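You operate a simulated robot arm through the tools that you are given. There is no shell and no other tool.

Carry out the task below with a simulated robot arm. There is one attempt and no reset: what you move stays moved.

Task
Vent the pump and swap its transmitter for the 1.6 bar one.
Fine: vent first; clamp the new one in, stand the old one on the desk and close the vent again. Set down upright: transmitter.
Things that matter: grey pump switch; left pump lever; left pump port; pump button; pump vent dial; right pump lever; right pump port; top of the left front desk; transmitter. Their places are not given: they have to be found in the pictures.

Only the result counts: the job must be done as asked and must still hold three seconds after the hand-in. Knocking over, shifting, dropping, spilling or breaking anything else fails it.

Robot
A 6-joint arm with a two-finger parallel gripper, fixed in place. Base frame: the origin is at the foot of the arm, x ahead of it, y to its left, z up; the work surface is at about z = 730. Readings come in mm, degrees, newtons and seconds.
With the tool pointing down near the work surface it reaches from about 260 to 680 mm from the base axis. Its first joint turns from -66.0 to 66.0 degrees. Payload 2.9 kg.
The tool frame sits at the grasp point between the pads (the TCP): z along the fingers, y along the line on which they close. The tips reach 30 mm beyond it. Largest opening 110 mm; finger width 20, thickness 10; the body of the gripper, 48 by 112 mm, starts 55 mm behind the TCP.
Orientation is told as [roll, pitch, yaw] about the base's x, y, z axes, in that order, counted from this pose: with the fingers straight down and closing along the base's y, the tool's x points along the base's -x, its y along +y and its z along -z.

Tools
- The arm moves only by the tool jog_arm. Its argument "series" is a list of rows, each an object (a shift or turn left out is 0, a gripper value left out holds the last) with "xyz": the shift along the tool's x, y, z in mm, a list of three; "delta_rot": the turn, a rotation vector about the tool's x, y, z in degrees, a list of three; "grip": the closure in counts, from 0 (fully open) to 255 (shut). In form: [{"xyz": [dx, dy, dz], "delta_rot": [rx, ry, rz], "grip": grip}, ...]. A call has 1 to 20 rows; each row shifts and turns the commanded pose from where the row before left it, along the tool's axes as they then stand. A row lasts 0.2 s, in which the tool goes at most 50 mm and 8.6 degrees; a call with a longer step from one row to the next is refused whole, and so is a gripper value outside its range. Where a pose cannot be reached the arm comes as near as it can. A force on the tool above 40 N (or 10 N above the force at the start of the call, whichever is more), or a blocked arm, ends the call early, and 0.2 s more pass. The fingers move at their own pace (about 108 mm/s each) and stop on an object; they squeeze with about 31 N. The grip force told is the motor's: it shows also when the fingers shut on nothing. Time passes only in rows, and 0.2 s behind the last, so rows that do not move let the fingers close. It gives the time, the measured TCP pose, the force on the tool (base axes), the opening and the grip force at its end, in the units of the frame above (readings bear some noise), with the torque about the TCP (base axes, N m) and any sound that the robot's microphone picked up.
- Cameras (640 x 400 px; columns grow to the right, rows downward): "scene" is fixed at [74, 429.4, 1387.9]; the picture's right is [-0.80, -0.60, 0.00], its down [-0.33, 0.43, -0.84] and it looks along [0.51, -0.67, -0.54] (base axes); focal length 316 px, centre (320, 200). "wrist" rides on the gripper at [72, 17, -103] in the tool frame; the picture's right is [-0.23, 0.97, 0.00], its down [-0.76, -0.18, -0.62] and it looks along [-0.61, -0.14, 0.78] (tool axes); focal length 222 px, centre (320, 200).
- get_image(camera): a new picture of that camera. No time passes.
- measure_at(camera, pixels): for up to 12 pixels [column, row] of the newest picture of that camera ("zoom" is the newest enlarged one), the place [x, y, z] in the base frame of the surface seen there, good to about 3 mm. No time passes.
- zoom(camera, box): a new picture of the part [left, top, right, bottom] of that camera's present view, enlarged. No time passes.
- hand_in(): hands the job in; it is judged then, once.

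Leave the gripper open and the arm clear of the work at the hand-in unless told otherwise.

The tools are called after "Request:" by a JSON object that holds its "method" and its "body". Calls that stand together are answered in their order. jog_arm: Moves the arm, as the interface text tells. Its arguments: {"type":"object","properties":{"series":{"type":"array"}},"required":["series"]} The other tools are called the same way: get_image (camera) takes a picture; measure_at (camera, pixels) gives the place of the surface under pixels of a picture; zoom (camera, box) takes an enlarged picture of a part of a camera's view; hand_in () hands the job in.

At the start:

```text
time_s: 0.0
tool_pos: [445.9, 13.1, 1136.6]
ee_rot: [0.0, 0.1, 0.0]
wrist_force: [-0.5, 0.2, -0.1]
wrist_torque: [0.04, 0.0, 0.01]
opening: 110.1
grasp_force: 0.0
```

scene: 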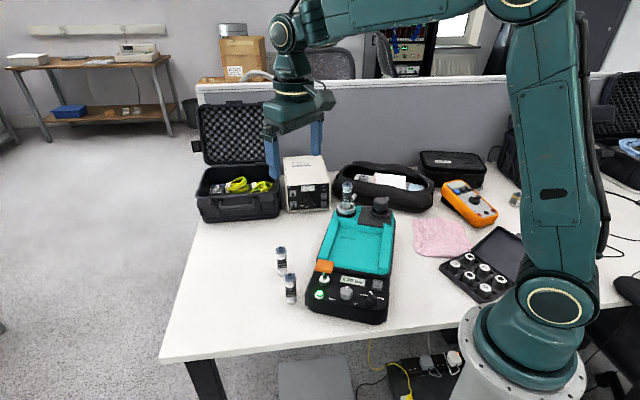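
wrist: 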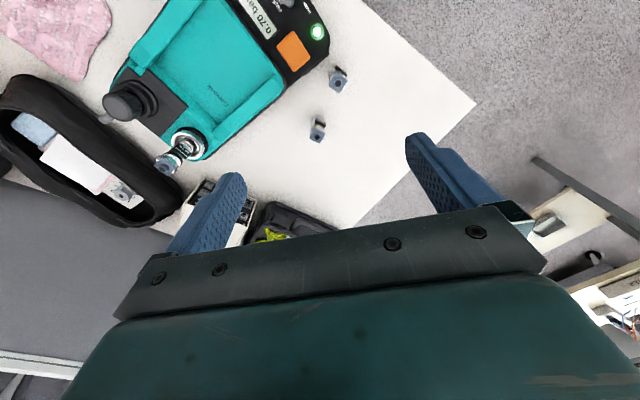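

I see a teal pump on the desk with a transmitter in its left port and two loose transmitters at about (281,260) and (290,288) in the scene picture. I'll zoom in on the pump and on the transmitters first.

Request:
{"method": "zoom", "body": {"camera": "scene", "box": [300, 170, 410, 240]}}

Request:
{"method": "zoom", "body": {"camera": "scene", "box": [295, 250, 400, 330]}}

Request:
{"method": "zoom", "body": {"camera": "scene", "box": [260, 235, 320, 310]}}

Request:
{"method": "zoom", "body": {"camera": "wrist", "box": [80, 0, 380, 190]}}

```text
5.71 times, centred on (355, 205) of scene
```

zoom: 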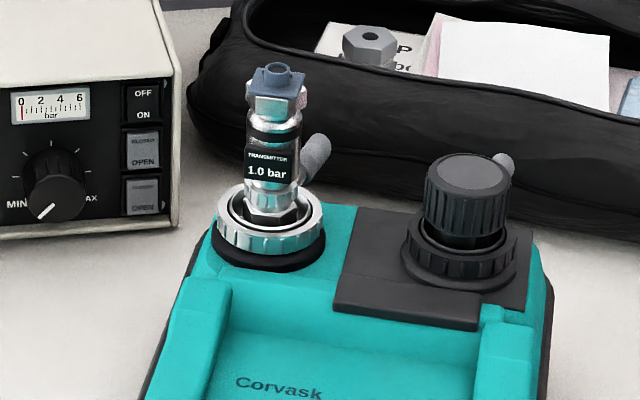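

```text
5.00 times, centred on (348, 290) of scene
```

zoom: 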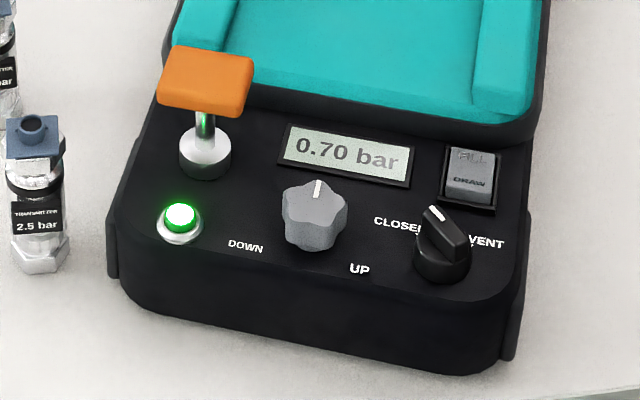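

```text
5.33 times, centred on (290, 272) of scene
```

zoom: 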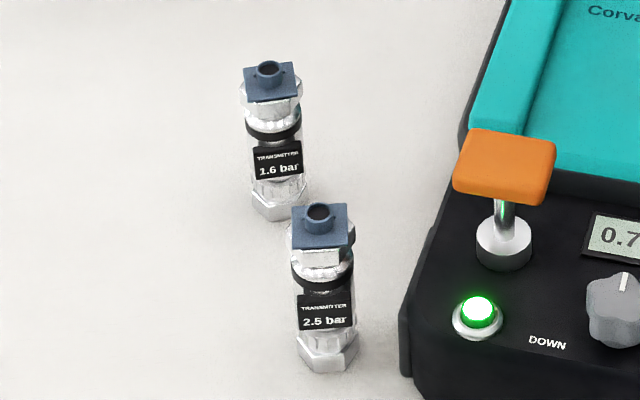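

```text
2.11 times, centred on (230, 95) of wrist
```

zoom: 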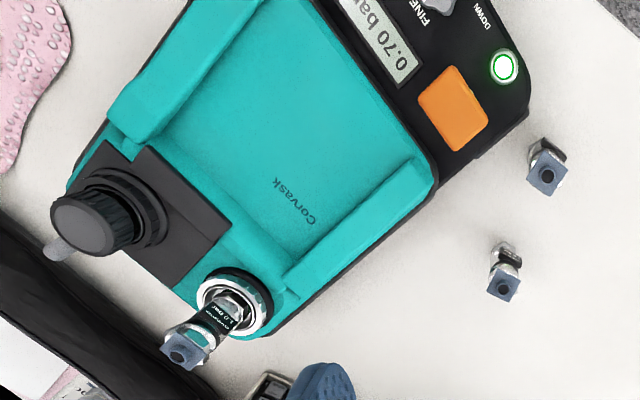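

The installed one reads 1.0 bar. The 1.6 bar one is the farther loose one, at about (281,260), and the vent dial is at about (441,245) in the panel zoom. Next I'll measure places on the pump.

Request:
{"method": "zoom", "body": {"camera": "scene", "box": [295, 250, 400, 330]}}

Request:
{"method": "measure_at", "body": {"camera": "zoom", "pixels": [[434, 212], [465, 250], [440, 230], [443, 270], [415, 270], [480, 280], [318, 195], [180, 213], [205, 75], [470, 170], [360, 268], [497, 248]]}}

```text
5.00 times, centred on (348, 290) of scene
```

zoom: 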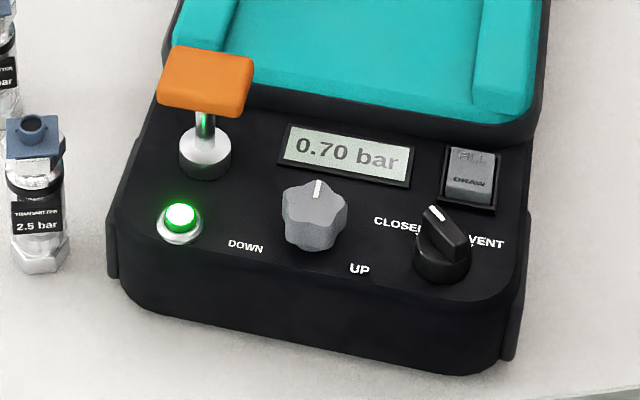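

```text
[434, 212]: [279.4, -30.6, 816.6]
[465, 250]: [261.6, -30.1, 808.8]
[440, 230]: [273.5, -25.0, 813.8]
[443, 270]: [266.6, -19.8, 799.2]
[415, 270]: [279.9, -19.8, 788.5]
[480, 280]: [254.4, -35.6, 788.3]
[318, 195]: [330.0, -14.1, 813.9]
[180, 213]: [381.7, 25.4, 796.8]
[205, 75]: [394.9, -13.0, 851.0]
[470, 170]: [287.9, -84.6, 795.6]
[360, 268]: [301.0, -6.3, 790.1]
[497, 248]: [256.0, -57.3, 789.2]
```

The vent dial is close to the base at about (268, -28), with its top at z of about 815. Next I'll measure the installed transmitter, the port ring, the levers and the knobs.

Request:
{"method": "zoom", "body": {"camera": "scene", "box": [300, 170, 410, 240]}}

Request:
{"method": "measure_at", "body": {"camera": "zoom", "pixels": [[278, 67], [275, 105], [270, 165], [272, 205], [225, 225], [315, 225], [268, 245], [318, 152], [465, 175], [460, 260], [503, 162], [305, 170]]}}

Request:
{"method": "zoom", "body": {"camera": "scene", "box": [260, 235, 320, 310]}}

Request:
{"method": "measure_at", "body": {"camera": "zoom", "pixels": [[268, 66], [250, 92], [290, 92], [275, 165], [280, 205], [262, 215], [318, 210], [325, 310], [328, 360], [270, 230], [300, 128], [250, 130]]}}

```text
5.71 times, centred on (355, 205) of scene
```

zoom: 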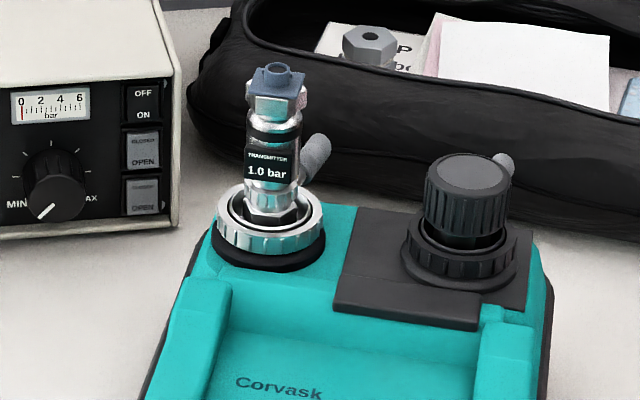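

```text
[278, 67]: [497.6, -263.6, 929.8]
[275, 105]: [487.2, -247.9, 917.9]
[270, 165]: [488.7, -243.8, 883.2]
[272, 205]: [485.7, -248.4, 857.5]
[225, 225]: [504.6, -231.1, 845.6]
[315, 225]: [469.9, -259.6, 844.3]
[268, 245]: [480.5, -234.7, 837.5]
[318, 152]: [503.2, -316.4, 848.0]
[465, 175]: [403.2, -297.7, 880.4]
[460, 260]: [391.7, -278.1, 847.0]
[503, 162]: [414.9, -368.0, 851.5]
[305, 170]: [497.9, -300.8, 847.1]
```

```text
5.33 times, centred on (290, 272) of scene
```

zoom: 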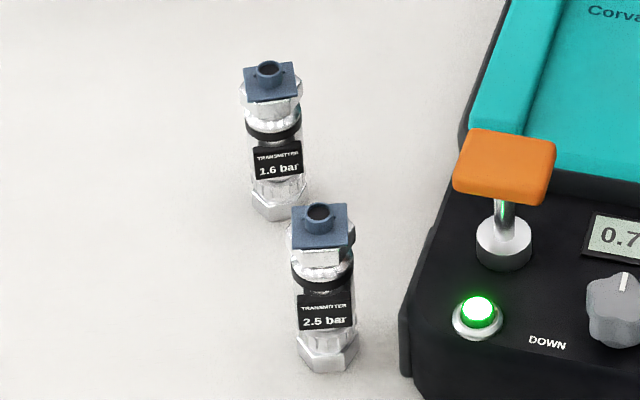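

```text
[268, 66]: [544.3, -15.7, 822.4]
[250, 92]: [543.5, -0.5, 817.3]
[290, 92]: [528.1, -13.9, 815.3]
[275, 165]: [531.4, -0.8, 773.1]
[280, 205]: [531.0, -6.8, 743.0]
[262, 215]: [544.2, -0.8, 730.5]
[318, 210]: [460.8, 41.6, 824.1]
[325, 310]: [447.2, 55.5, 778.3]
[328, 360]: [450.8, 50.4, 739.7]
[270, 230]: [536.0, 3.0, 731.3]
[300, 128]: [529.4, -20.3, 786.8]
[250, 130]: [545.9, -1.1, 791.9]
```

The transmitters are about 94 mm tall and about 25–30 mm wide, and the installed one stands at about (488,-250) with its top at z 930. The lever pegs sit behind the ports at about (503,-316) and (415,-368), z of about 850. Now I'll move the open gripper high above the vent dial for a close wrist view.

Request:
{"method": "jog_arm", "body": {"series": [{"xyz": [44, -10, 0]}, {"xyz": [44, -10, 0]}, {"xyz": [45, -10, 0]}, {"xyz": [45, -11, 0]}, {"xyz": [0, 0, 45]}, {"xyz": [0, 0, 45]}, {"xyz": [0, 0, 45]}, {"xyz": [0, 0, 45]}, {"xyz": [0, 0, 0]}]}}

Request:
{"method": "get_image", "body": {"camera": "wrist"}}

Request:
{"method": "get_image", "body": {"camera": "scene"}}

```text
time_s: 2.0
tool_pos: [269.9, -26.4, 955.1]
ee_rot: [0.1, -0.1, 0.0]
wrist_force: [-0.9, 0.2, 0.4]
wrist_torque: [0.01, -0.03, 0.0]
opening: 109.9
grasp_force: 0.1
```

```text
taken
```

wrist: 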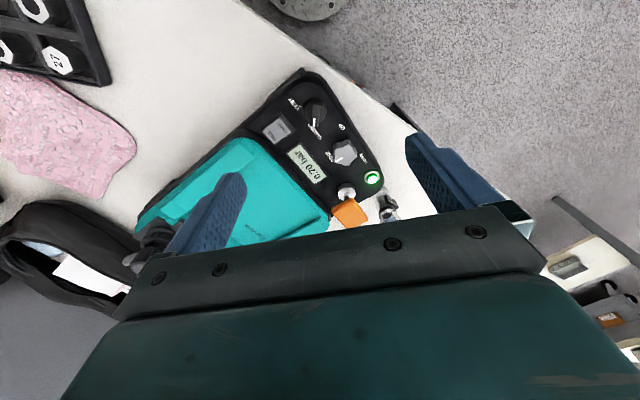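

```text
taken
```

scene: 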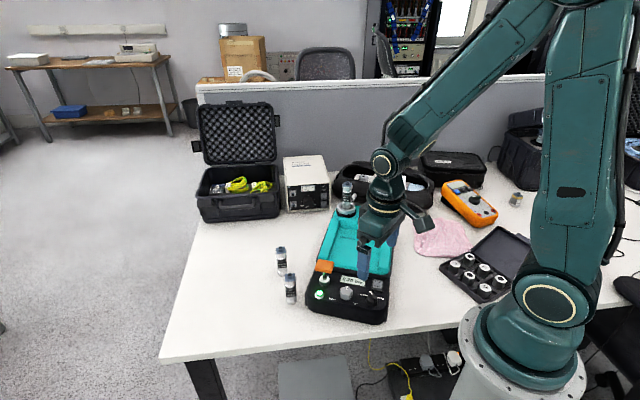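

The arm is over the dial at z 955, and the dial shows at about (315,112) in the wrist view. I'll zoom in to read the pointer and the labels.

Request:
{"method": "zoom", "body": {"camera": "wrist", "box": [240, 60, 400, 160]}}

Request:
{"method": "measure_at", "body": {"camera": "wrist", "pixels": [[315, 112], [310, 120], [320, 105], [317, 130], [294, 103], [345, 153], [372, 178]]}}

```text
4.00 times, centred on (320, 110) of wrist
```

zoom: 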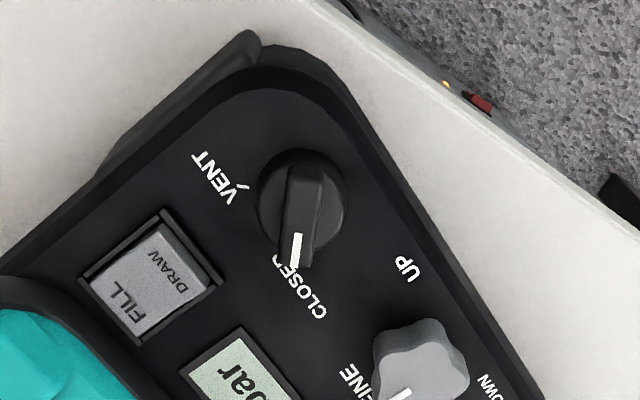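

```text
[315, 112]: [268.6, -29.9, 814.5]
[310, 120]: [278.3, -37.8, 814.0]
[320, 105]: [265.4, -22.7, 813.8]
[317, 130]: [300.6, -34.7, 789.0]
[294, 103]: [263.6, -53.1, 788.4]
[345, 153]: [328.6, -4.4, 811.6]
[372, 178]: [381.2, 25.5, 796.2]
```

The white mark on the dial points toward the CLOSED label, and there is a tick by VENT. I'll measure the ridge ends and the tick precisely.

Request:
{"method": "measure_at", "body": {"camera": "zoom", "pixels": [[305, 170], [296, 262], [297, 235], [290, 195], [318, 215], [243, 183], [300, 215], [340, 200], [262, 200], [302, 290], [215, 175], [305, 155]]}}

```text
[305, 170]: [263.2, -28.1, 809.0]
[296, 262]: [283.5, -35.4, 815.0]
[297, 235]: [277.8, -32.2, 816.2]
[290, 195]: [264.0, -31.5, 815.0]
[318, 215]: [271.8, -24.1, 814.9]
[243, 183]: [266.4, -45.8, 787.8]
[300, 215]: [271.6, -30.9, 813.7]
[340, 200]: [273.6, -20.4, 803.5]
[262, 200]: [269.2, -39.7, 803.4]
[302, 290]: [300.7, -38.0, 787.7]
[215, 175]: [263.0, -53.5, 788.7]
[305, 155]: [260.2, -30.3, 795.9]
```

The dial centre is about (271,-30) with its ridge along -16° in base angle. The VENT tick lies at about -105°, so the dial has to turn 90° clockwise seen from above. I'll line the fingers up across the ridge, narrow them to about 40 mm, and go down partway.

Request:
{"method": "jog_arm", "body": {"series": [{"xyz": [-1, -3.6, 0], "grip": 160}, {"delta_rot": [0, 0, 7.8]}, {"delta_rot": [0, 0, 7.8]}, {"xyz": [0, 0, 40]}, {"xyz": [0, 0, 30]}, {"xyz": [0, 0, 0]}, {"xyz": [0, 0, 0]}]}}

Request:
{"method": "zoom", "body": {"camera": "wrist", "box": [200, 60, 440, 210]}}

```text
time_s: 3.6
tool_pos: [268.9, -28.6, 886.1]
ee_rot: [0.0, 0.1, -15.6]
wrist_force: [0.5, -0.4, -0.2]
wrist_torque: [-0.01, 0.03, 0.03]
opening: 40.8
grasp_force: 0.1
```

```text
2.67 times, centred on (320, 135) of wrist
```

zoom: 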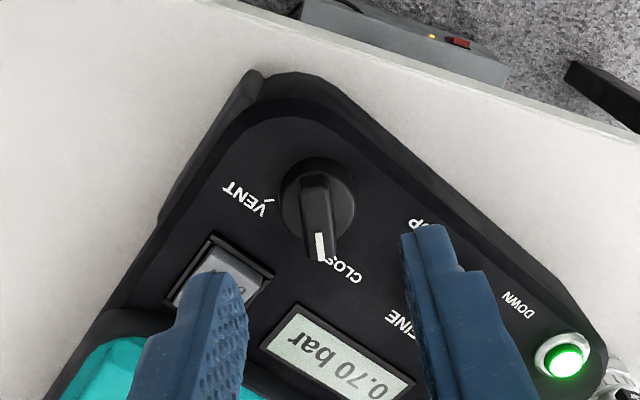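

The fingers straddle the ridge. I'll measure the dial again from here before going down.

Request:
{"method": "measure_at", "body": {"camera": "zoom", "pixels": [[316, 190], [319, 240], [304, 210], [334, 210], [284, 200], [354, 195], [320, 255], [312, 178], [228, 290], [420, 245], [266, 203], [338, 283]]}}

Request:
{"method": "jog_arm", "body": {"series": [{"xyz": [0, 0, 0]}]}}

```text
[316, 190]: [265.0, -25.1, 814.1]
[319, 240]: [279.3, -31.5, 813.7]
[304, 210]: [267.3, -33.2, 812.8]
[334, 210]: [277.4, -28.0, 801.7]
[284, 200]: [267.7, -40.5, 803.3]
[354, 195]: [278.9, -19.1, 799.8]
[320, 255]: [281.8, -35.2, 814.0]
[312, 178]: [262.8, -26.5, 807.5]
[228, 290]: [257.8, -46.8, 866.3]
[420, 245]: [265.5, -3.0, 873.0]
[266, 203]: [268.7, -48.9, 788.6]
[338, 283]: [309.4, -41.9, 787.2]
```

```text
time_s: 4.0
tool_pos: [268.8, -29.3, 885.3]
ee_rot: [0.0, 0.0, -15.5]
wrist_force: [-0.1, 0.4, 0.1]
wrist_torque: [0.02, 0.03, -0.02]
opening: 40.6
grasp_force: 0.1
```

The ridge reads about -20° and its centre about (271,-30). I'll trim the position and yaw slightly, then lower the tips to about z 806 beside the ridge with the fingers still open.

Request:
{"method": "jog_arm", "body": {"series": [{"xyz": [-2.2, -0.4, 0], "delta_rot": [0, 0, 4.4]}, {"xyz": [0, 0, 20]}, {"xyz": [0, 0, 20]}, {"xyz": [0, 0, 8]}, {"xyz": [0, 0, 0]}]}}

Request:
{"method": "zoom", "body": {"camera": "wrist", "box": [200, 90, 440, 240]}}

Request:
{"method": "zoom", "body": {"camera": "scene", "box": [320, 240, 420, 320]}}

```text
time_s: 5.2
tool_pos: [270.0, -29.9, 838.7]
ee_rot: [0.0, -0.1, -20.0]
wrist_force: [-0.1, 0.1, 0.5]
wrist_torque: [-0.01, 0.01, 0.04]
opening: 40.8
grasp_force: 0.0
```

```text
2.67 times, centred on (320, 165) of wrist
```

zoom: 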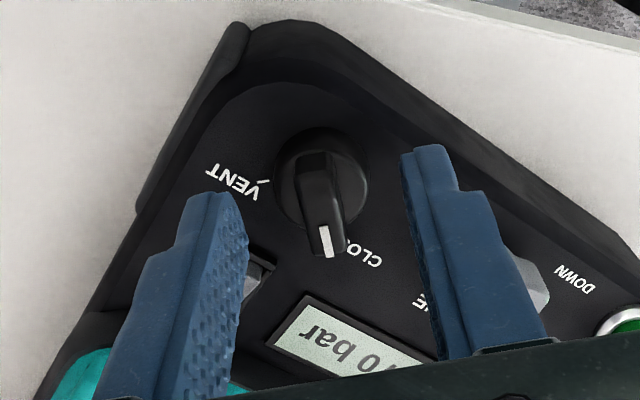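

```text
5.00 times, centred on (370, 280) of scene
```

zoom: 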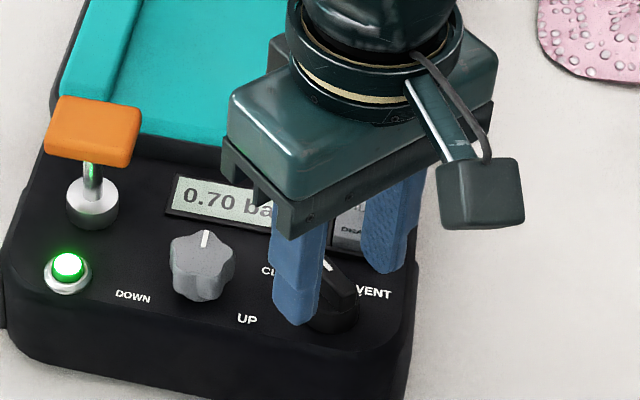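

The ridge is centred between the pads. I'll lower 2 mm more and close on it.

Request:
{"method": "jog_arm", "body": {"series": [{"xyz": [0, 0, 2]}, {"xyz": [0, 0, 0], "grip": 255}, {"xyz": [0, 0, 0]}, {"xyz": [0, 0, 0]}]}}

Request:
{"method": "zoom", "body": {"camera": "wrist", "box": [200, 90, 440, 240]}}

```text
time_s: 6.2
tool_pos: [269.5, -30.0, 837.5]
ee_rot: [0.0, 0.0, -20.0]
wrist_force: [0.2, 3.4, -0.2]
wrist_torque: [0.08, 0.0, -0.58]
opening: 9.8
grasp_force: 31.2
```

```text
2.67 times, centred on (320, 165) of wrist
```

zoom: 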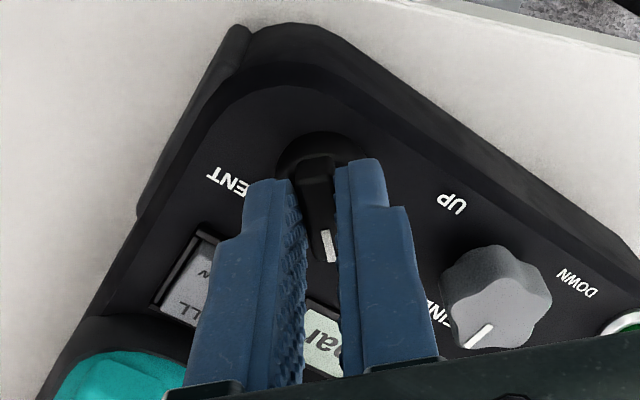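

I'm holding the ridge at 9.8 mm opening. I'll turn clockwise seen from above, which is +rz in the tool frame, in small steps.

Request:
{"method": "jog_arm", "body": {"series": [{"delta_rot": [0, 0, 7]}, {"delta_rot": [0, 0, 7]}, {"delta_rot": [0, 0, 7]}, {"delta_rot": [0, 0, 7]}]}}

Request:
{"method": "zoom", "body": {"camera": "wrist", "box": [200, 90, 440, 240]}}

```text
time_s: 7.2
tool_pos: [269.8, -30.8, 838.4]
ee_rot: [-0.1, 0.2, -48.2]
wrist_force: [-4.1, 7.7, -0.3]
wrist_torque: [0.19, 0.12, 0.03]
opening: 9.8
grasp_force: 31.3
```

```text
2.67 times, centred on (320, 165) of wrist
```

zoom: 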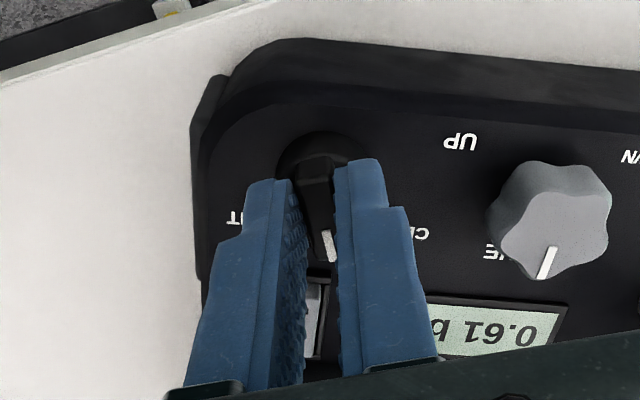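

The display fell to 0.61 bar, so it is venting. I'll keep turning.

Request:
{"method": "jog_arm", "body": {"series": [{"delta_rot": [0, 0, 7]}, {"delta_rot": [0, 0, 7]}, {"delta_rot": [0, 0, 7]}, {"delta_rot": [0, 0, 7]}, {"delta_rot": [0, 0, 7]}, {"delta_rot": [0, 0, 7]}, {"delta_rot": [0, 0, 7]}]}}

Request:
{"method": "zoom", "body": {"camera": "wrist", "box": [200, 90, 440, 240]}}

```text
time_s: 8.8
tool_pos: [270.1, -33.4, 837.1]
ee_rot: [0.0, -0.1, -97.2]
wrist_force: [-2.2, 5.0, 0.0]
wrist_torque: [0.05, 0.1, -0.01]
opening: 9.8
grasp_force: 30.4
```

```text
2.67 times, centred on (320, 165) of wrist
```

zoom: 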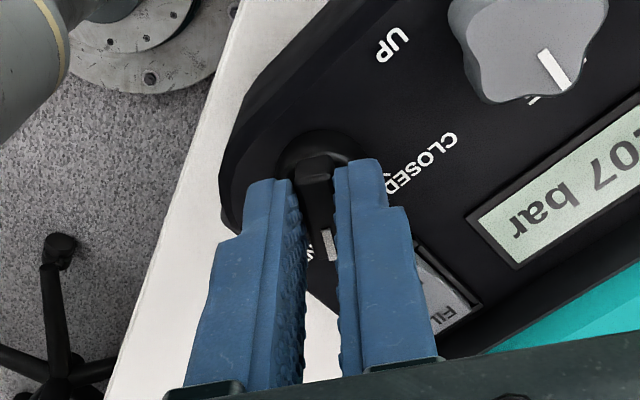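

It now reads 0.07 bar at yaw -97. I'll turn about 12° more to reach the VENT tick and watch the torque for the end stop.

Request:
{"method": "jog_arm", "body": {"series": [{"delta_rot": [0, 0, 4]}, {"delta_rot": [0, 0, 4]}, {"delta_rot": [0, 0, 4]}, {"delta_rot": [0, 0, 0]}]}}

Request:
{"method": "zoom", "body": {"camera": "wrist", "box": [200, 90, 440, 240]}}

```text
time_s: 9.8
tool_pos: [271.2, -33.4, 837.7]
ee_rot: [-0.1, 0.0, -109.1]
wrist_force: [-3.3, 0.8, 13.4]
wrist_torque: [-0.67, 0.39, -0.1]
opening: 9.6
grasp_force: 31.1
```

```text
2.67 times, centred on (320, 165) of wrist
```

zoom: 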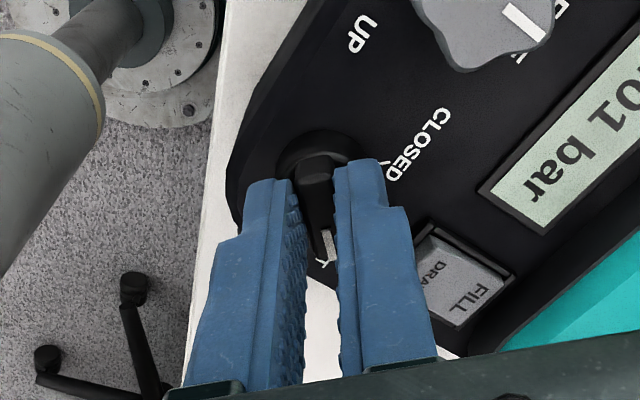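

It reads 0.01 bar and the mark sits at the VENT tick. There is a small upward force of 13 N. I'll wait a moment with no motion and check the display.

Request:
{"method": "jog_arm", "body": {"series": [{"xyz": [0, 0, 0]}, {"xyz": [0, 0, 0]}]}}

Request:
{"method": "zoom", "body": {"camera": "scene", "box": [320, 240, 420, 320]}}

```text
time_s: 10.4
tool_pos: [272.0, -33.3, 837.3]
ee_rot: [0.0, -0.1, -109.0]
wrist_force: [-5.3, -3.0, 22.1]
wrist_torque: [-0.44, 0.28, -0.03]
opening: 9.6
grasp_force: 31.0
```

```text
5.00 times, centred on (370, 280) of scene
```

zoom: 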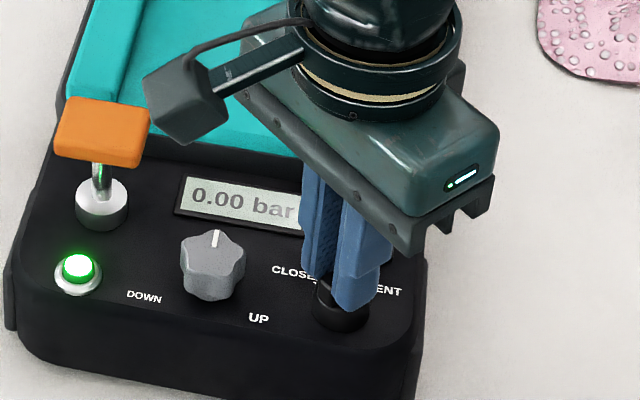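

The display reads 0.00 bar, so the pump is vented. An upward contact force is building, so I'll open the fingers gently and lift away.

Request:
{"method": "jog_arm", "body": {"series": [{"xyz": [0, 0, 0], "grip": 175}, {"xyz": [0, 0, -5]}, {"xyz": [0, 0, -25]}, {"xyz": [0, 0, -40]}, {"xyz": [0, 0, -40]}, {"xyz": [0, 0, 0]}]}}

Request:
{"method": "get_image", "body": {"camera": "scene"}}

Request:
{"method": "zoom", "body": {"camera": "scene", "box": [295, 250, 400, 330]}}

Request:
{"method": "zoom", "body": {"camera": "wrist", "box": [200, 60, 440, 210]}}

```text
time_s: 11.8
tool_pos: [273.5, -31.4, 945.9]
ee_rot: [0.0, 0.0, -109.0]
wrist_force: [-0.4, 0.9, 0.4]
wrist_torque: [0.0, -0.01, -0.01]
opening: 34.4
grasp_force: 0.1
```

```text
taken
```

scene: 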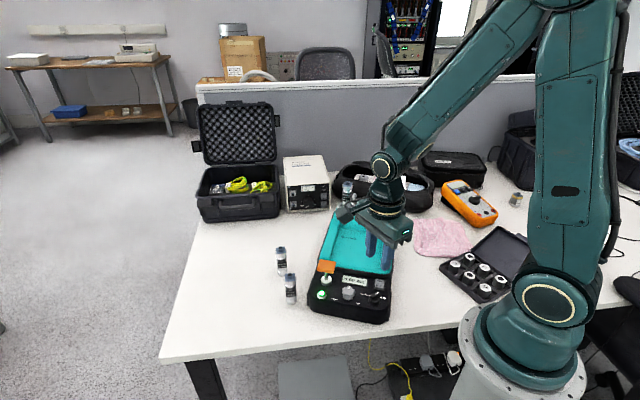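

```text
5.00 times, centred on (348, 290) of scene
```

zoom: 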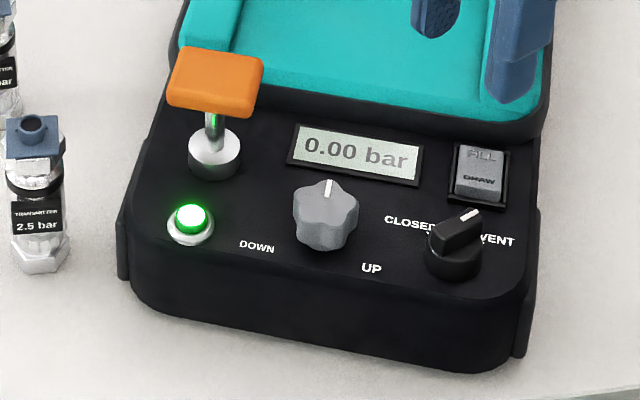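

```text
2.67 times, centred on (320, 135) of wrist
```

zoom: 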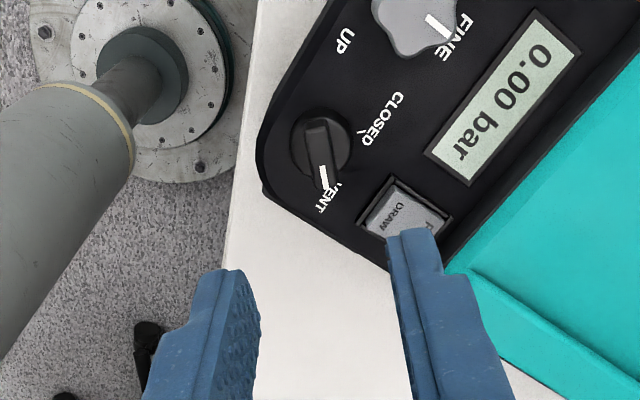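

The dial mark points at VENT and the display reads 0.00 bar. I also see the pump moved about 2 px in the scene view, so I'll re-measure everything before touching it again. Now I'll rise, turn back to yaw 0, and fly above the left port to look at its lever.

Request:
{"method": "jog_arm", "body": {"series": [{"xyz": [0, 0, -48], "delta_rot": [0, 0, -8.4]}, {"xyz": [0, 0, -48], "delta_rot": [0, 0, -8.4]}, {"xyz": [0, 0, -48], "delta_rot": [0, 0, -8.4]}, {"delta_rot": [0, 0, -8.4]}, {"delta_rot": [0, 0, -8.4]}, {"delta_rot": [0, 0, -8.4]}, {"delta_rot": [0, 0, -8.4]}, {"delta_rot": [0, 0, -8.4]}, {"delta_rot": [0, 0, -8.4]}, {"delta_rot": [0, 0, -8.4]}, {"delta_rot": [0, 0, -8.4]}, {"delta_rot": [0, 0, -8.4]}, {"delta_rot": [0, 0, -8.2]}, {"xyz": [-32, -33, 0]}, {"xyz": [-32, -33, 0]}, {"xyz": [-32, -33, 0]}, {"xyz": [-32, -33, 0]}, {"xyz": [-32, -33, 0]}, {"xyz": [-32, -33, 0]}]}}

Request:
{"method": "get_image", "body": {"camera": "wrist"}}

Request:
{"method": "get_image", "body": {"camera": "scene"}}

```text
time_s: 15.8
tool_pos: [461.5, -231.5, 1091.8]
ee_rot: [0.0, 0.0, 0.0]
wrist_force: [0.0, 0.3, 0.0]
wrist_torque: [-0.01, 0.01, 0.0]
opening: 34.6
grasp_force: 0.1
```

```text
taken
```

wrist: 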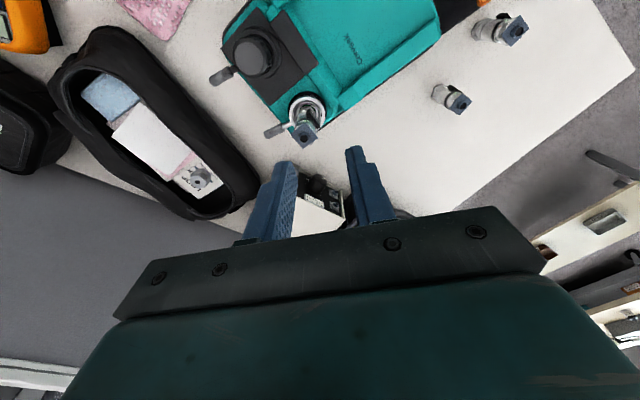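

```text
taken
```

scene: 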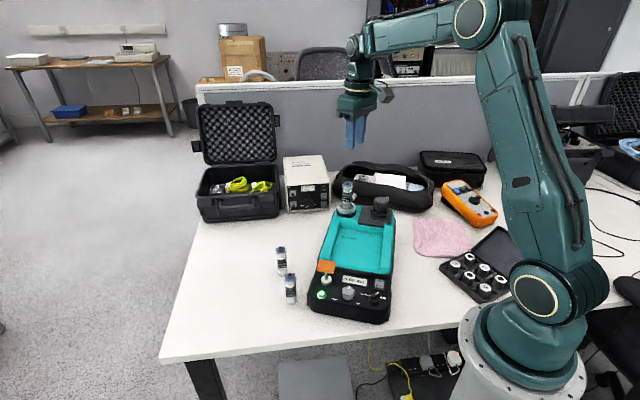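

From above I can see both levers as small grey handles beside the ring ports, at (222,75) and (275,131). I'll zoom in and measure them, along with the pump's present position.

Request:
{"method": "zoom", "body": {"camera": "wrist", "box": [190, 20, 350, 120]}}

Request:
{"method": "zoom", "body": {"camera": "wrist", "box": [250, 80, 346, 150]}}

Request:
{"method": "measure_at", "body": {"camera": "wrist", "pixels": [[268, 132], [276, 130], [283, 126], [214, 79], [222, 75], [230, 70], [252, 55], [304, 134], [292, 105], [320, 105], [305, 95], [318, 120]]}}

Request:
{"method": "zoom", "body": {"camera": "scene", "box": [300, 170, 410, 240]}}

```text
4.00 times, centred on (270, 70) of wrist
```

zoom: 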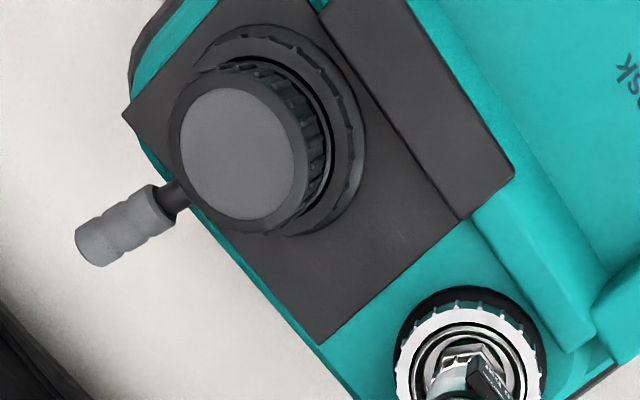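

```text
5.71 times, centred on (298, 115) of wrist
```

zoom: 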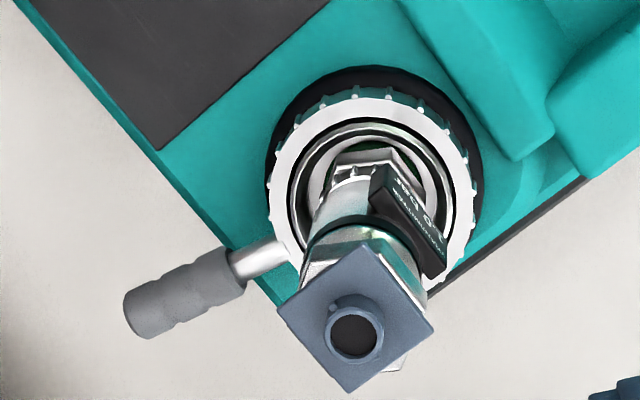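

```text
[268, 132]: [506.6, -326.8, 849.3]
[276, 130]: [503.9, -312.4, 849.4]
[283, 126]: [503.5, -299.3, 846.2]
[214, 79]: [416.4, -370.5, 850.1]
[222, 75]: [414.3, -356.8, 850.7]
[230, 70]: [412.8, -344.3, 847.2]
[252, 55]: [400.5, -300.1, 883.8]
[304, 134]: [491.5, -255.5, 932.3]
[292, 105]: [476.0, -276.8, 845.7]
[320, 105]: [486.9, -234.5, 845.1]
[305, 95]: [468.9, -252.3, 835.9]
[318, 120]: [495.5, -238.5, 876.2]
```

```text
5.71 times, centred on (355, 205) of scene
```

zoom: 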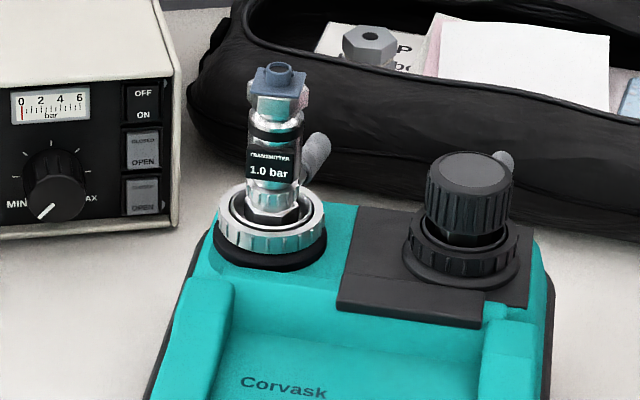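

The pump's far end moved less than 1 mm, so the earlier shift was only a tiny rotation. Both levers are horizontal handles on the ring collars, both at about -76°. I'll move in for a closer view of the ring and lever to see how it opens.

Request:
{"method": "jog_arm", "body": {"series": [{"xyz": [24, -14, 35]}, {"xyz": [24, -14, 35]}, {"xyz": [24, -15, 35]}, {"xyz": [0, 0, 0]}]}}

Request:
{"method": "get_image", "body": {"camera": "wrist"}}

```text
time_s: 16.8
tool_pos: [392.3, -270.5, 985.9]
ee_rot: [0.0, 0.0, -0.1]
wrist_force: [0.3, 0.5, 0.0]
wrist_torque: [0.02, 0.02, 0.0]
opening: 34.3
grasp_force: 0.1
```

```text
taken
```

wrist: 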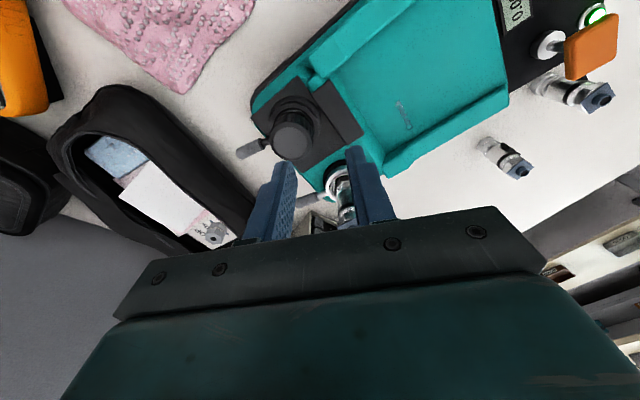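

The gripper blocks that view, because the camera sees the area on its own side of the fingers. I'll move the tool past the lever toward +x so the camera sits over it.

Request:
{"method": "jog_arm", "body": {"series": [{"xyz": [-47, -10, 0]}, {"xyz": [-47, -10, 0]}, {"xyz": [-47, -10, 0]}, {"xyz": [0, 0, 0]}]}}

Request:
{"method": "get_image", "body": {"camera": "wrist"}}

Request:
{"method": "zoom", "body": {"camera": "wrist", "box": [200, 40, 360, 140]}}

```text
time_s: 17.8
tool_pos: [532.7, -302.9, 984.8]
ee_rot: [0.0, 0.1, 0.0]
wrist_force: [0.2, 0.4, -1.0]
wrist_torque: [0.01, -0.01, 0.02]
opening: 34.6
grasp_force: 0.0
```

```text
taken
```

wrist: 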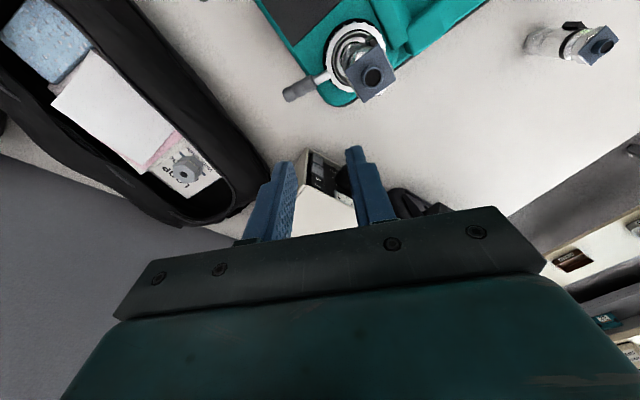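

```text
4.00 times, centred on (280, 90) of wrist
```

zoom: 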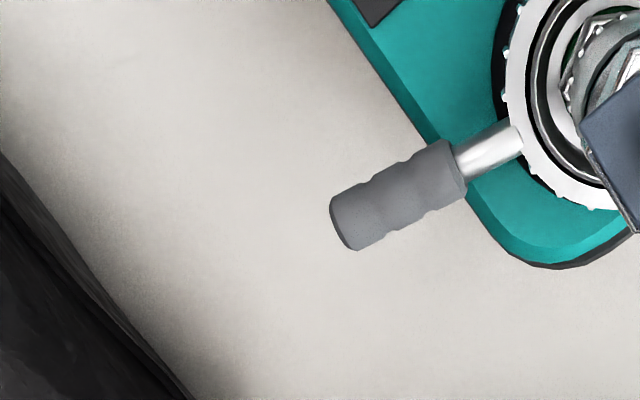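

That's a clear view: a straight handle fixed to the silver ring. I'll measure the handle ends and points on the ring, plus the white instrument box beyond it.

Request:
{"method": "measure_at", "body": {"camera": "zoom", "pixels": [[345, 225], [400, 195], [445, 170], [490, 150], [525, 140], [505, 60], [590, 205], [415, 160], [430, 205], [345, 200], [360, 245], [150, 330]]}}

Request:
{"method": "measure_at", "body": {"camera": "wrist", "pixels": [[330, 50], [357, 24], [383, 42], [373, 77], [330, 100], [318, 170], [335, 195], [345, 160], [265, 150], [310, 155], [600, 48], [573, 45]]}}

Request:
{"method": "measure_at", "body": {"camera": "scene", "pixels": [[285, 160], [325, 158], [287, 208], [328, 207], [300, 175], [220, 205], [275, 210], [338, 185], [350, 200], [380, 205]]}}

```text
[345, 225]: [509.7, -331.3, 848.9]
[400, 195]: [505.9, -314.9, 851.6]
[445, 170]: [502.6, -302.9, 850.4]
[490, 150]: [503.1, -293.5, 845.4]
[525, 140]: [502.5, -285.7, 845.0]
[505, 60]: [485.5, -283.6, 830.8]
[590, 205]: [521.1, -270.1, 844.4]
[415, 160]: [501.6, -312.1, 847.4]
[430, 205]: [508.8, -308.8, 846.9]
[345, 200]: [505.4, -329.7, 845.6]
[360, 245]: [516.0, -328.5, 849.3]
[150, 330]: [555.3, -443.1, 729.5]
```

```text
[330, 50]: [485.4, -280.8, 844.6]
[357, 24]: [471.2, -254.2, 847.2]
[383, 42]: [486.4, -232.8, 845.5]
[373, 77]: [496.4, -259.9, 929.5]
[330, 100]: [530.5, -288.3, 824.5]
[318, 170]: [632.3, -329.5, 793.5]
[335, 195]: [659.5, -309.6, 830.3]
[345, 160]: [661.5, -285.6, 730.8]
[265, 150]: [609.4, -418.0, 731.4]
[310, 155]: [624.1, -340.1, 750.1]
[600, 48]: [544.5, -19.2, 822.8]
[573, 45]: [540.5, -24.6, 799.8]
```

```text
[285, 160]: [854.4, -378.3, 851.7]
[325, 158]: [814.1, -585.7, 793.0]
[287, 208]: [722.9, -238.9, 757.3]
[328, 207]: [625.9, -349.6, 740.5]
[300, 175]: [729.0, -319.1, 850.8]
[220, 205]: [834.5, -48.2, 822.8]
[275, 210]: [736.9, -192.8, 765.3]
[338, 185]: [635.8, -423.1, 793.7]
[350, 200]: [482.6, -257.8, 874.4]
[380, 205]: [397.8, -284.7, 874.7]
```

The ring centre is about (496,-258), radius 27, and the handle runs radially at -78°, from 45 to 77 mm out, at z of about 849. I'll turn the gripper to straddle the handle without gripping it, yaw -95 so the camera stays clear of the transmitter. I'll stop above it to check.

Request:
{"method": "jog_arm", "body": {"series": [{"delta_rot": [0, 0, 8]}, {"delta_rot": [0, 0, 8]}, {"delta_rot": [0, 0, 8]}, {"delta_rot": [0, 0, 8]}, {"delta_rot": [0, 0, 8]}, {"delta_rot": [0, 0, 8]}, {"delta_rot": [0, 0, 8]}, {"delta_rot": [0, 0, 8]}, {"delta_rot": [0, 0, 8]}, {"delta_rot": [0, 0, 8]}, {"delta_rot": [0, 0, 8]}, {"delta_rot": [0, 0, 7]}, {"xyz": [-17.2, -23.3, 0]}, {"xyz": [0, 0, 30]}, {"xyz": [0, 0, 30]}, {"xyz": [0, 0, 0]}]}}

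Request:
{"method": "get_image", "body": {"camera": "wrist"}}

Request:
{"method": "zoom", "body": {"camera": "scene", "box": [290, 140, 430, 240]}}

```text
time_s: 21.2
tool_pos: [506.8, -317.6, 928.8]
ee_rot: [0.1, 0.0, -94.9]
wrist_force: [0.3, 0.1, -0.1]
wrist_torque: [0.03, -0.02, -0.01]
opening: 34.5
grasp_force: 0.0
```

```text
taken
```

wrist: 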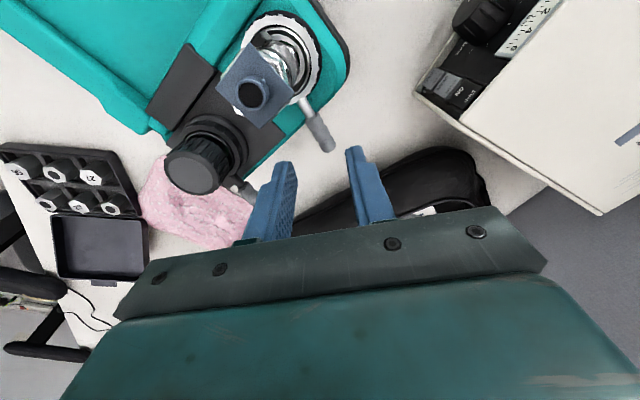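

```text
4.00 times, centred on (360, 190) of scene
```

zoom: 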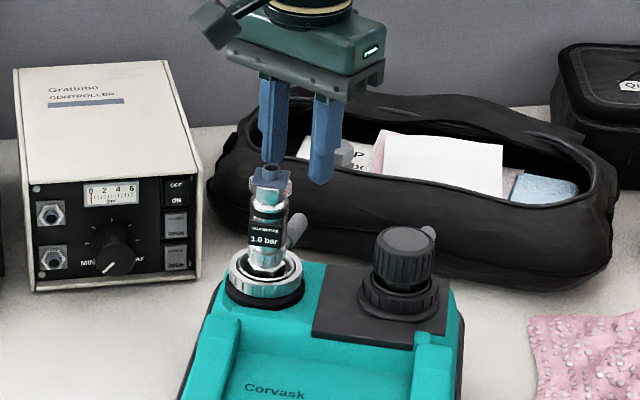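

The handle lies midway between the fingers at (318,130). I'll lower to tip height of about z 843 around it.

Request:
{"method": "jog_arm", "body": {"series": [{"xyz": [0, 0, 20]}, {"xyz": [0, 0, 20]}, {"xyz": [0, 0, 16]}, {"xyz": [0, 0, 0]}]}}

Request:
{"method": "get_image", "body": {"camera": "wrist"}}

Request:
{"method": "zoom", "body": {"camera": "scene", "box": [290, 140, 430, 240]}}

```text
time_s: 22.2
tool_pos: [506.7, -317.8, 871.7]
ee_rot: [0.0, -0.1, -95.0]
wrist_force: [0.5, -0.5, -1.2]
wrist_torque: [0.01, 0.03, 0.02]
opening: 34.9
grasp_force: 0.0
```

```text
taken
```

wrist: 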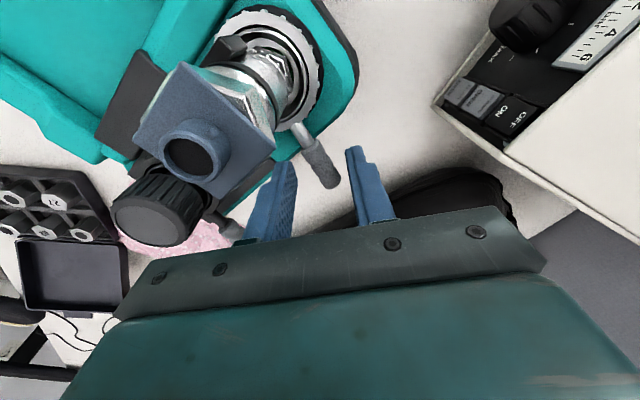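

```text
4.00 times, centred on (360, 190) of scene
```

zoom: 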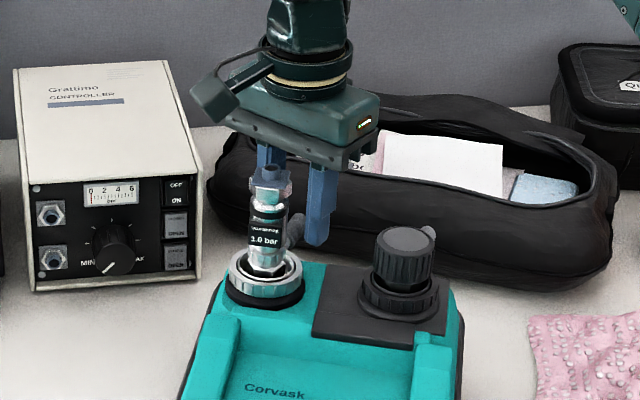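

The handle is caged between the fingers with room above the transmitter. I'll swing counterclockwise seen from above, the usual loosening sense, in small arcs and watch the force.

Request:
{"method": "jog_arm", "body": {"series": [{"xyz": [2.35, 7.03, 0], "delta_rot": [0, 0, -7]}, {"xyz": [2.35, 7.03, 0], "delta_rot": [0, 0, -7]}, {"xyz": [0, 0, 0]}]}}

Request:
{"method": "get_image", "body": {"camera": "wrist"}}

```text
time_s: 23.0
tool_pos: [521.5, -313.6, 871.4]
ee_rot: [0.0, 0.0, -80.9]
wrist_force: [-0.6, -0.6, 0.4]
wrist_torque: [0.04, 0.04, 0.03]
opening: 35.3
grasp_force: 1.0
```

```text
taken
```

wrist: 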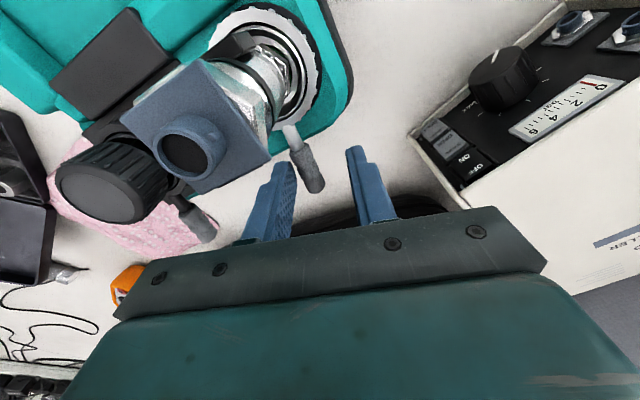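

The left finger is just touching the handle. I'll push a small arc more and read the force.

Request:
{"method": "jog_arm", "body": {"series": [{"xyz": [1.2, 4, 0], "delta_rot": [0, 0, -4]}, {"xyz": [0, 0, 0]}]}}

Request:
{"method": "zoom", "body": {"camera": "wrist", "box": [180, 0, 380, 220]}}

Request:
{"method": "zoom", "body": {"camera": "scene", "box": [290, 140, 430, 240]}}

```text
time_s: 23.6
tool_pos: [524.3, -312.2, 871.4]
ee_rot: [0.0, 0.0, -76.8]
wrist_force: [-0.6, 0.0, 1.0]
wrist_torque: [0.0, 0.07, 0.02]
opening: 34.8
grasp_force: 0.9
```

```text
1.82 times, centred on (280, 110) of wrist
```

zoom: 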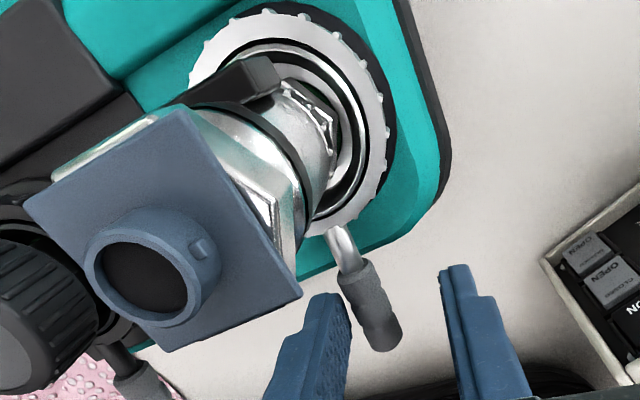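

```text
4.00 times, centred on (360, 190) of scene
```

zoom: 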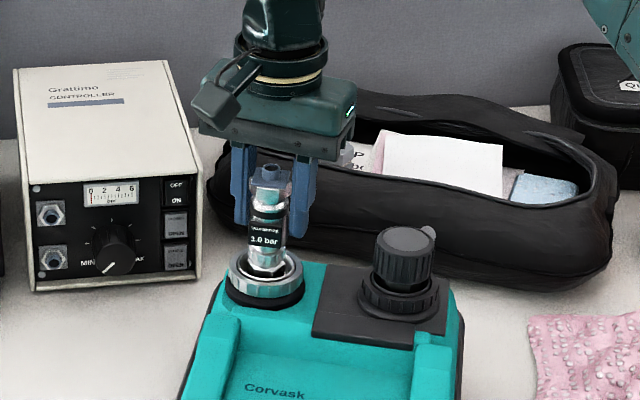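

There's still almost no force. I'll continue the arc.

Request:
{"method": "jog_arm", "body": {"series": [{"xyz": [1.2, 4, 0], "delta_rot": [0, 0, -4]}, {"xyz": [1.2, 4, 0], "delta_rot": [0, 0, -4]}, {"xyz": [0, 0, 0]}]}}

Request:
{"method": "zoom", "body": {"camera": "wrist", "box": [180, 0, 380, 220]}}

```text
time_s: 24.4
tool_pos: [531.9, -307.8, 869.9]
ee_rot: [0.0, 0.0, -68.9]
wrist_force: [-0.1, -1.1, -0.8]
wrist_torque: [0.01, 0.02, -0.02]
opening: 34.6
grasp_force: 0.1
```

```text
1.82 times, centred on (280, 110) of wrist
```

zoom: 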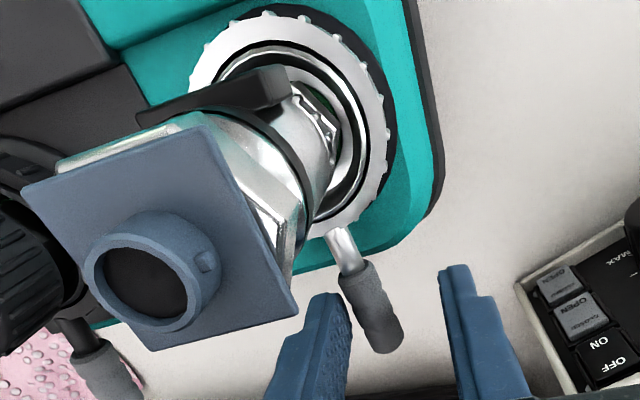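

The lever swings with the finger and shows almost no resistance, and the transmitter stays put. I'll keep going.

Request:
{"method": "jog_arm", "body": {"series": [{"xyz": [2.2, 7.1, 0], "delta_rot": [0, 0, -7]}, {"xyz": [2.2, 7.1, 0], "delta_rot": [0, 0, -7]}, {"xyz": [2.2, 7.1, 0], "delta_rot": [0, 0, -7]}, {"xyz": [0, 0, 0]}]}}

Request:
{"method": "zoom", "body": {"camera": "wrist", "box": [180, 0, 380, 220]}}

```text
time_s: 25.4
tool_pos: [547.3, -291.4, 867.9]
ee_rot: [0.1, 0.0, -47.9]
wrist_force: [-1.0, -0.3, -0.4]
wrist_torque: [-0.01, 0.0, -0.02]
opening: 34.3
grasp_force: 0.5
```

```text
1.82 times, centred on (280, 110) of wrist
```

zoom: 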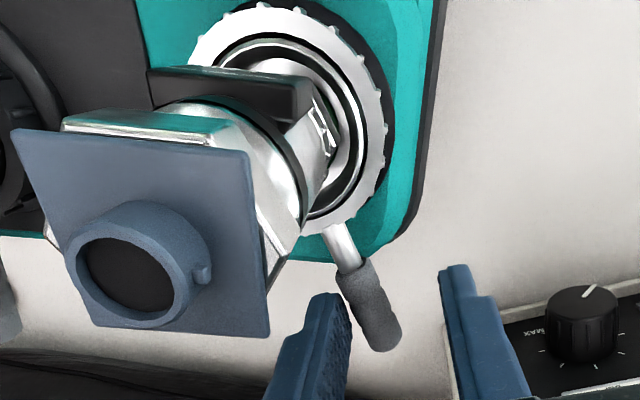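

It still moves freely. The tool height has sagged a few mm, so I'll correct it slightly while continuing the arc.

Request:
{"method": "jog_arm", "body": {"series": [{"xyz": [2.2, 7.1, -1], "delta_rot": [0, 0, -7]}, {"xyz": [2.2, 7.1, -1], "delta_rot": [0, 0, -7]}, {"xyz": [2.2, 7.1, -1], "delta_rot": [0, 0, -7]}, {"xyz": [0, 0, 0]}]}}

Request:
{"method": "zoom", "body": {"camera": "wrist", "box": [180, 0, 380, 220]}}

Request:
{"method": "zoom", "body": {"camera": "scene", "box": [290, 140, 430, 240]}}

```text
time_s: 26.4
tool_pos: [556.4, -271.9, 873.5]
ee_rot: [0.0, 0.0, -26.9]
wrist_force: [0.4, -0.6, -0.1]
wrist_torque: [-0.04, -0.03, -0.02]
opening: 34.6
grasp_force: 0.1
```

```text
1.82 times, centred on (280, 110) of wrist
```

zoom: 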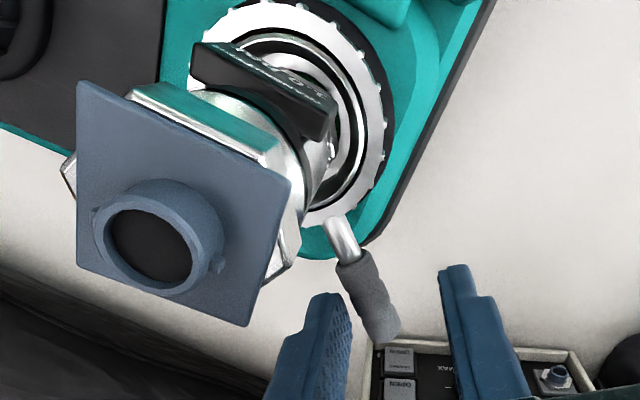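

```text
4.00 times, centred on (360, 190) of scene
```

zoom: 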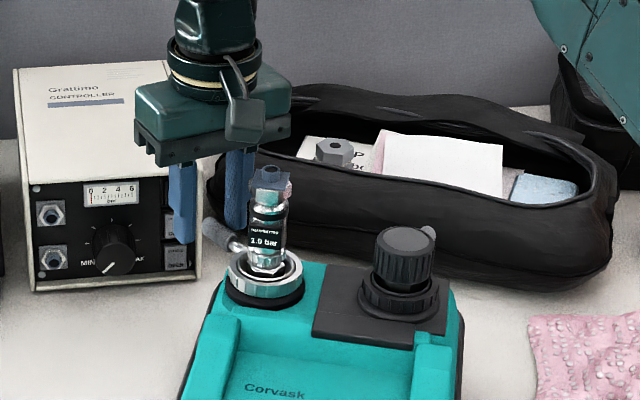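

The lever is now well round, visible at (225,235) in the scene zoom. I'll continue toward a quarter turn and watch for a stop.

Request:
{"method": "jog_arm", "body": {"series": [{"xyz": [2.2, 7.1, 0], "delta_rot": [0, 0, -7]}, {"xyz": [2.2, 7.1, 0], "delta_rot": [0, 0, -7]}, {"xyz": [2.2, 7.1, 0], "delta_rot": [0, 0, -7]}, {"xyz": [0, 0, 0]}]}}

Request:
{"method": "zoom", "body": {"camera": "wrist", "box": [180, 0, 380, 220]}}

Request:
{"method": "zoom", "body": {"camera": "scene", "box": [290, 140, 430, 240]}}

```text
time_s: 27.4
tool_pos: [556.0, -249.3, 871.6]
ee_rot: [-0.1, 0.0, -6.0]
wrist_force: [0.4, 0.2, -0.1]
wrist_torque: [0.02, 0.03, 0.06]
opening: 34.3
grasp_force: 0.0
```

```text
1.82 times, centred on (280, 110) of wrist
```

zoom: 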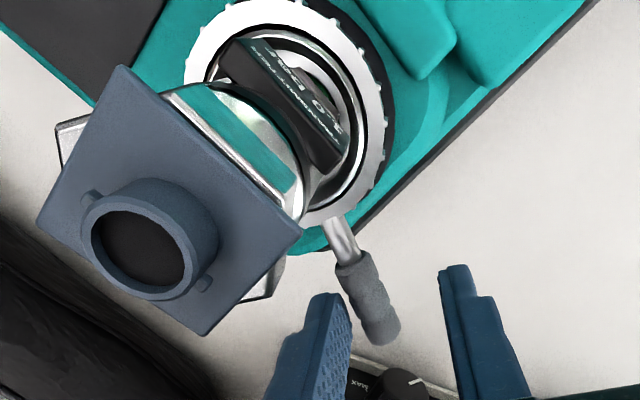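

```text
4.00 times, centred on (360, 190) of scene
```

zoom: 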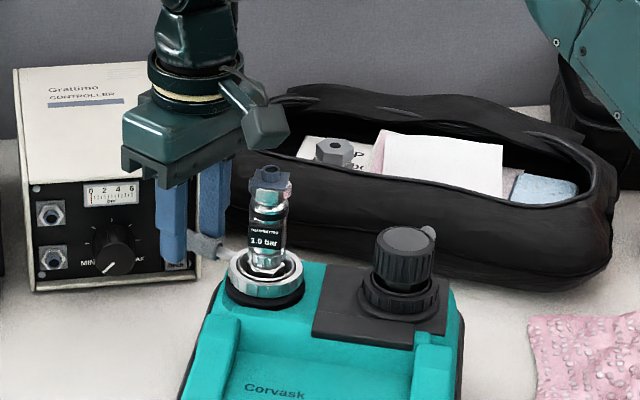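

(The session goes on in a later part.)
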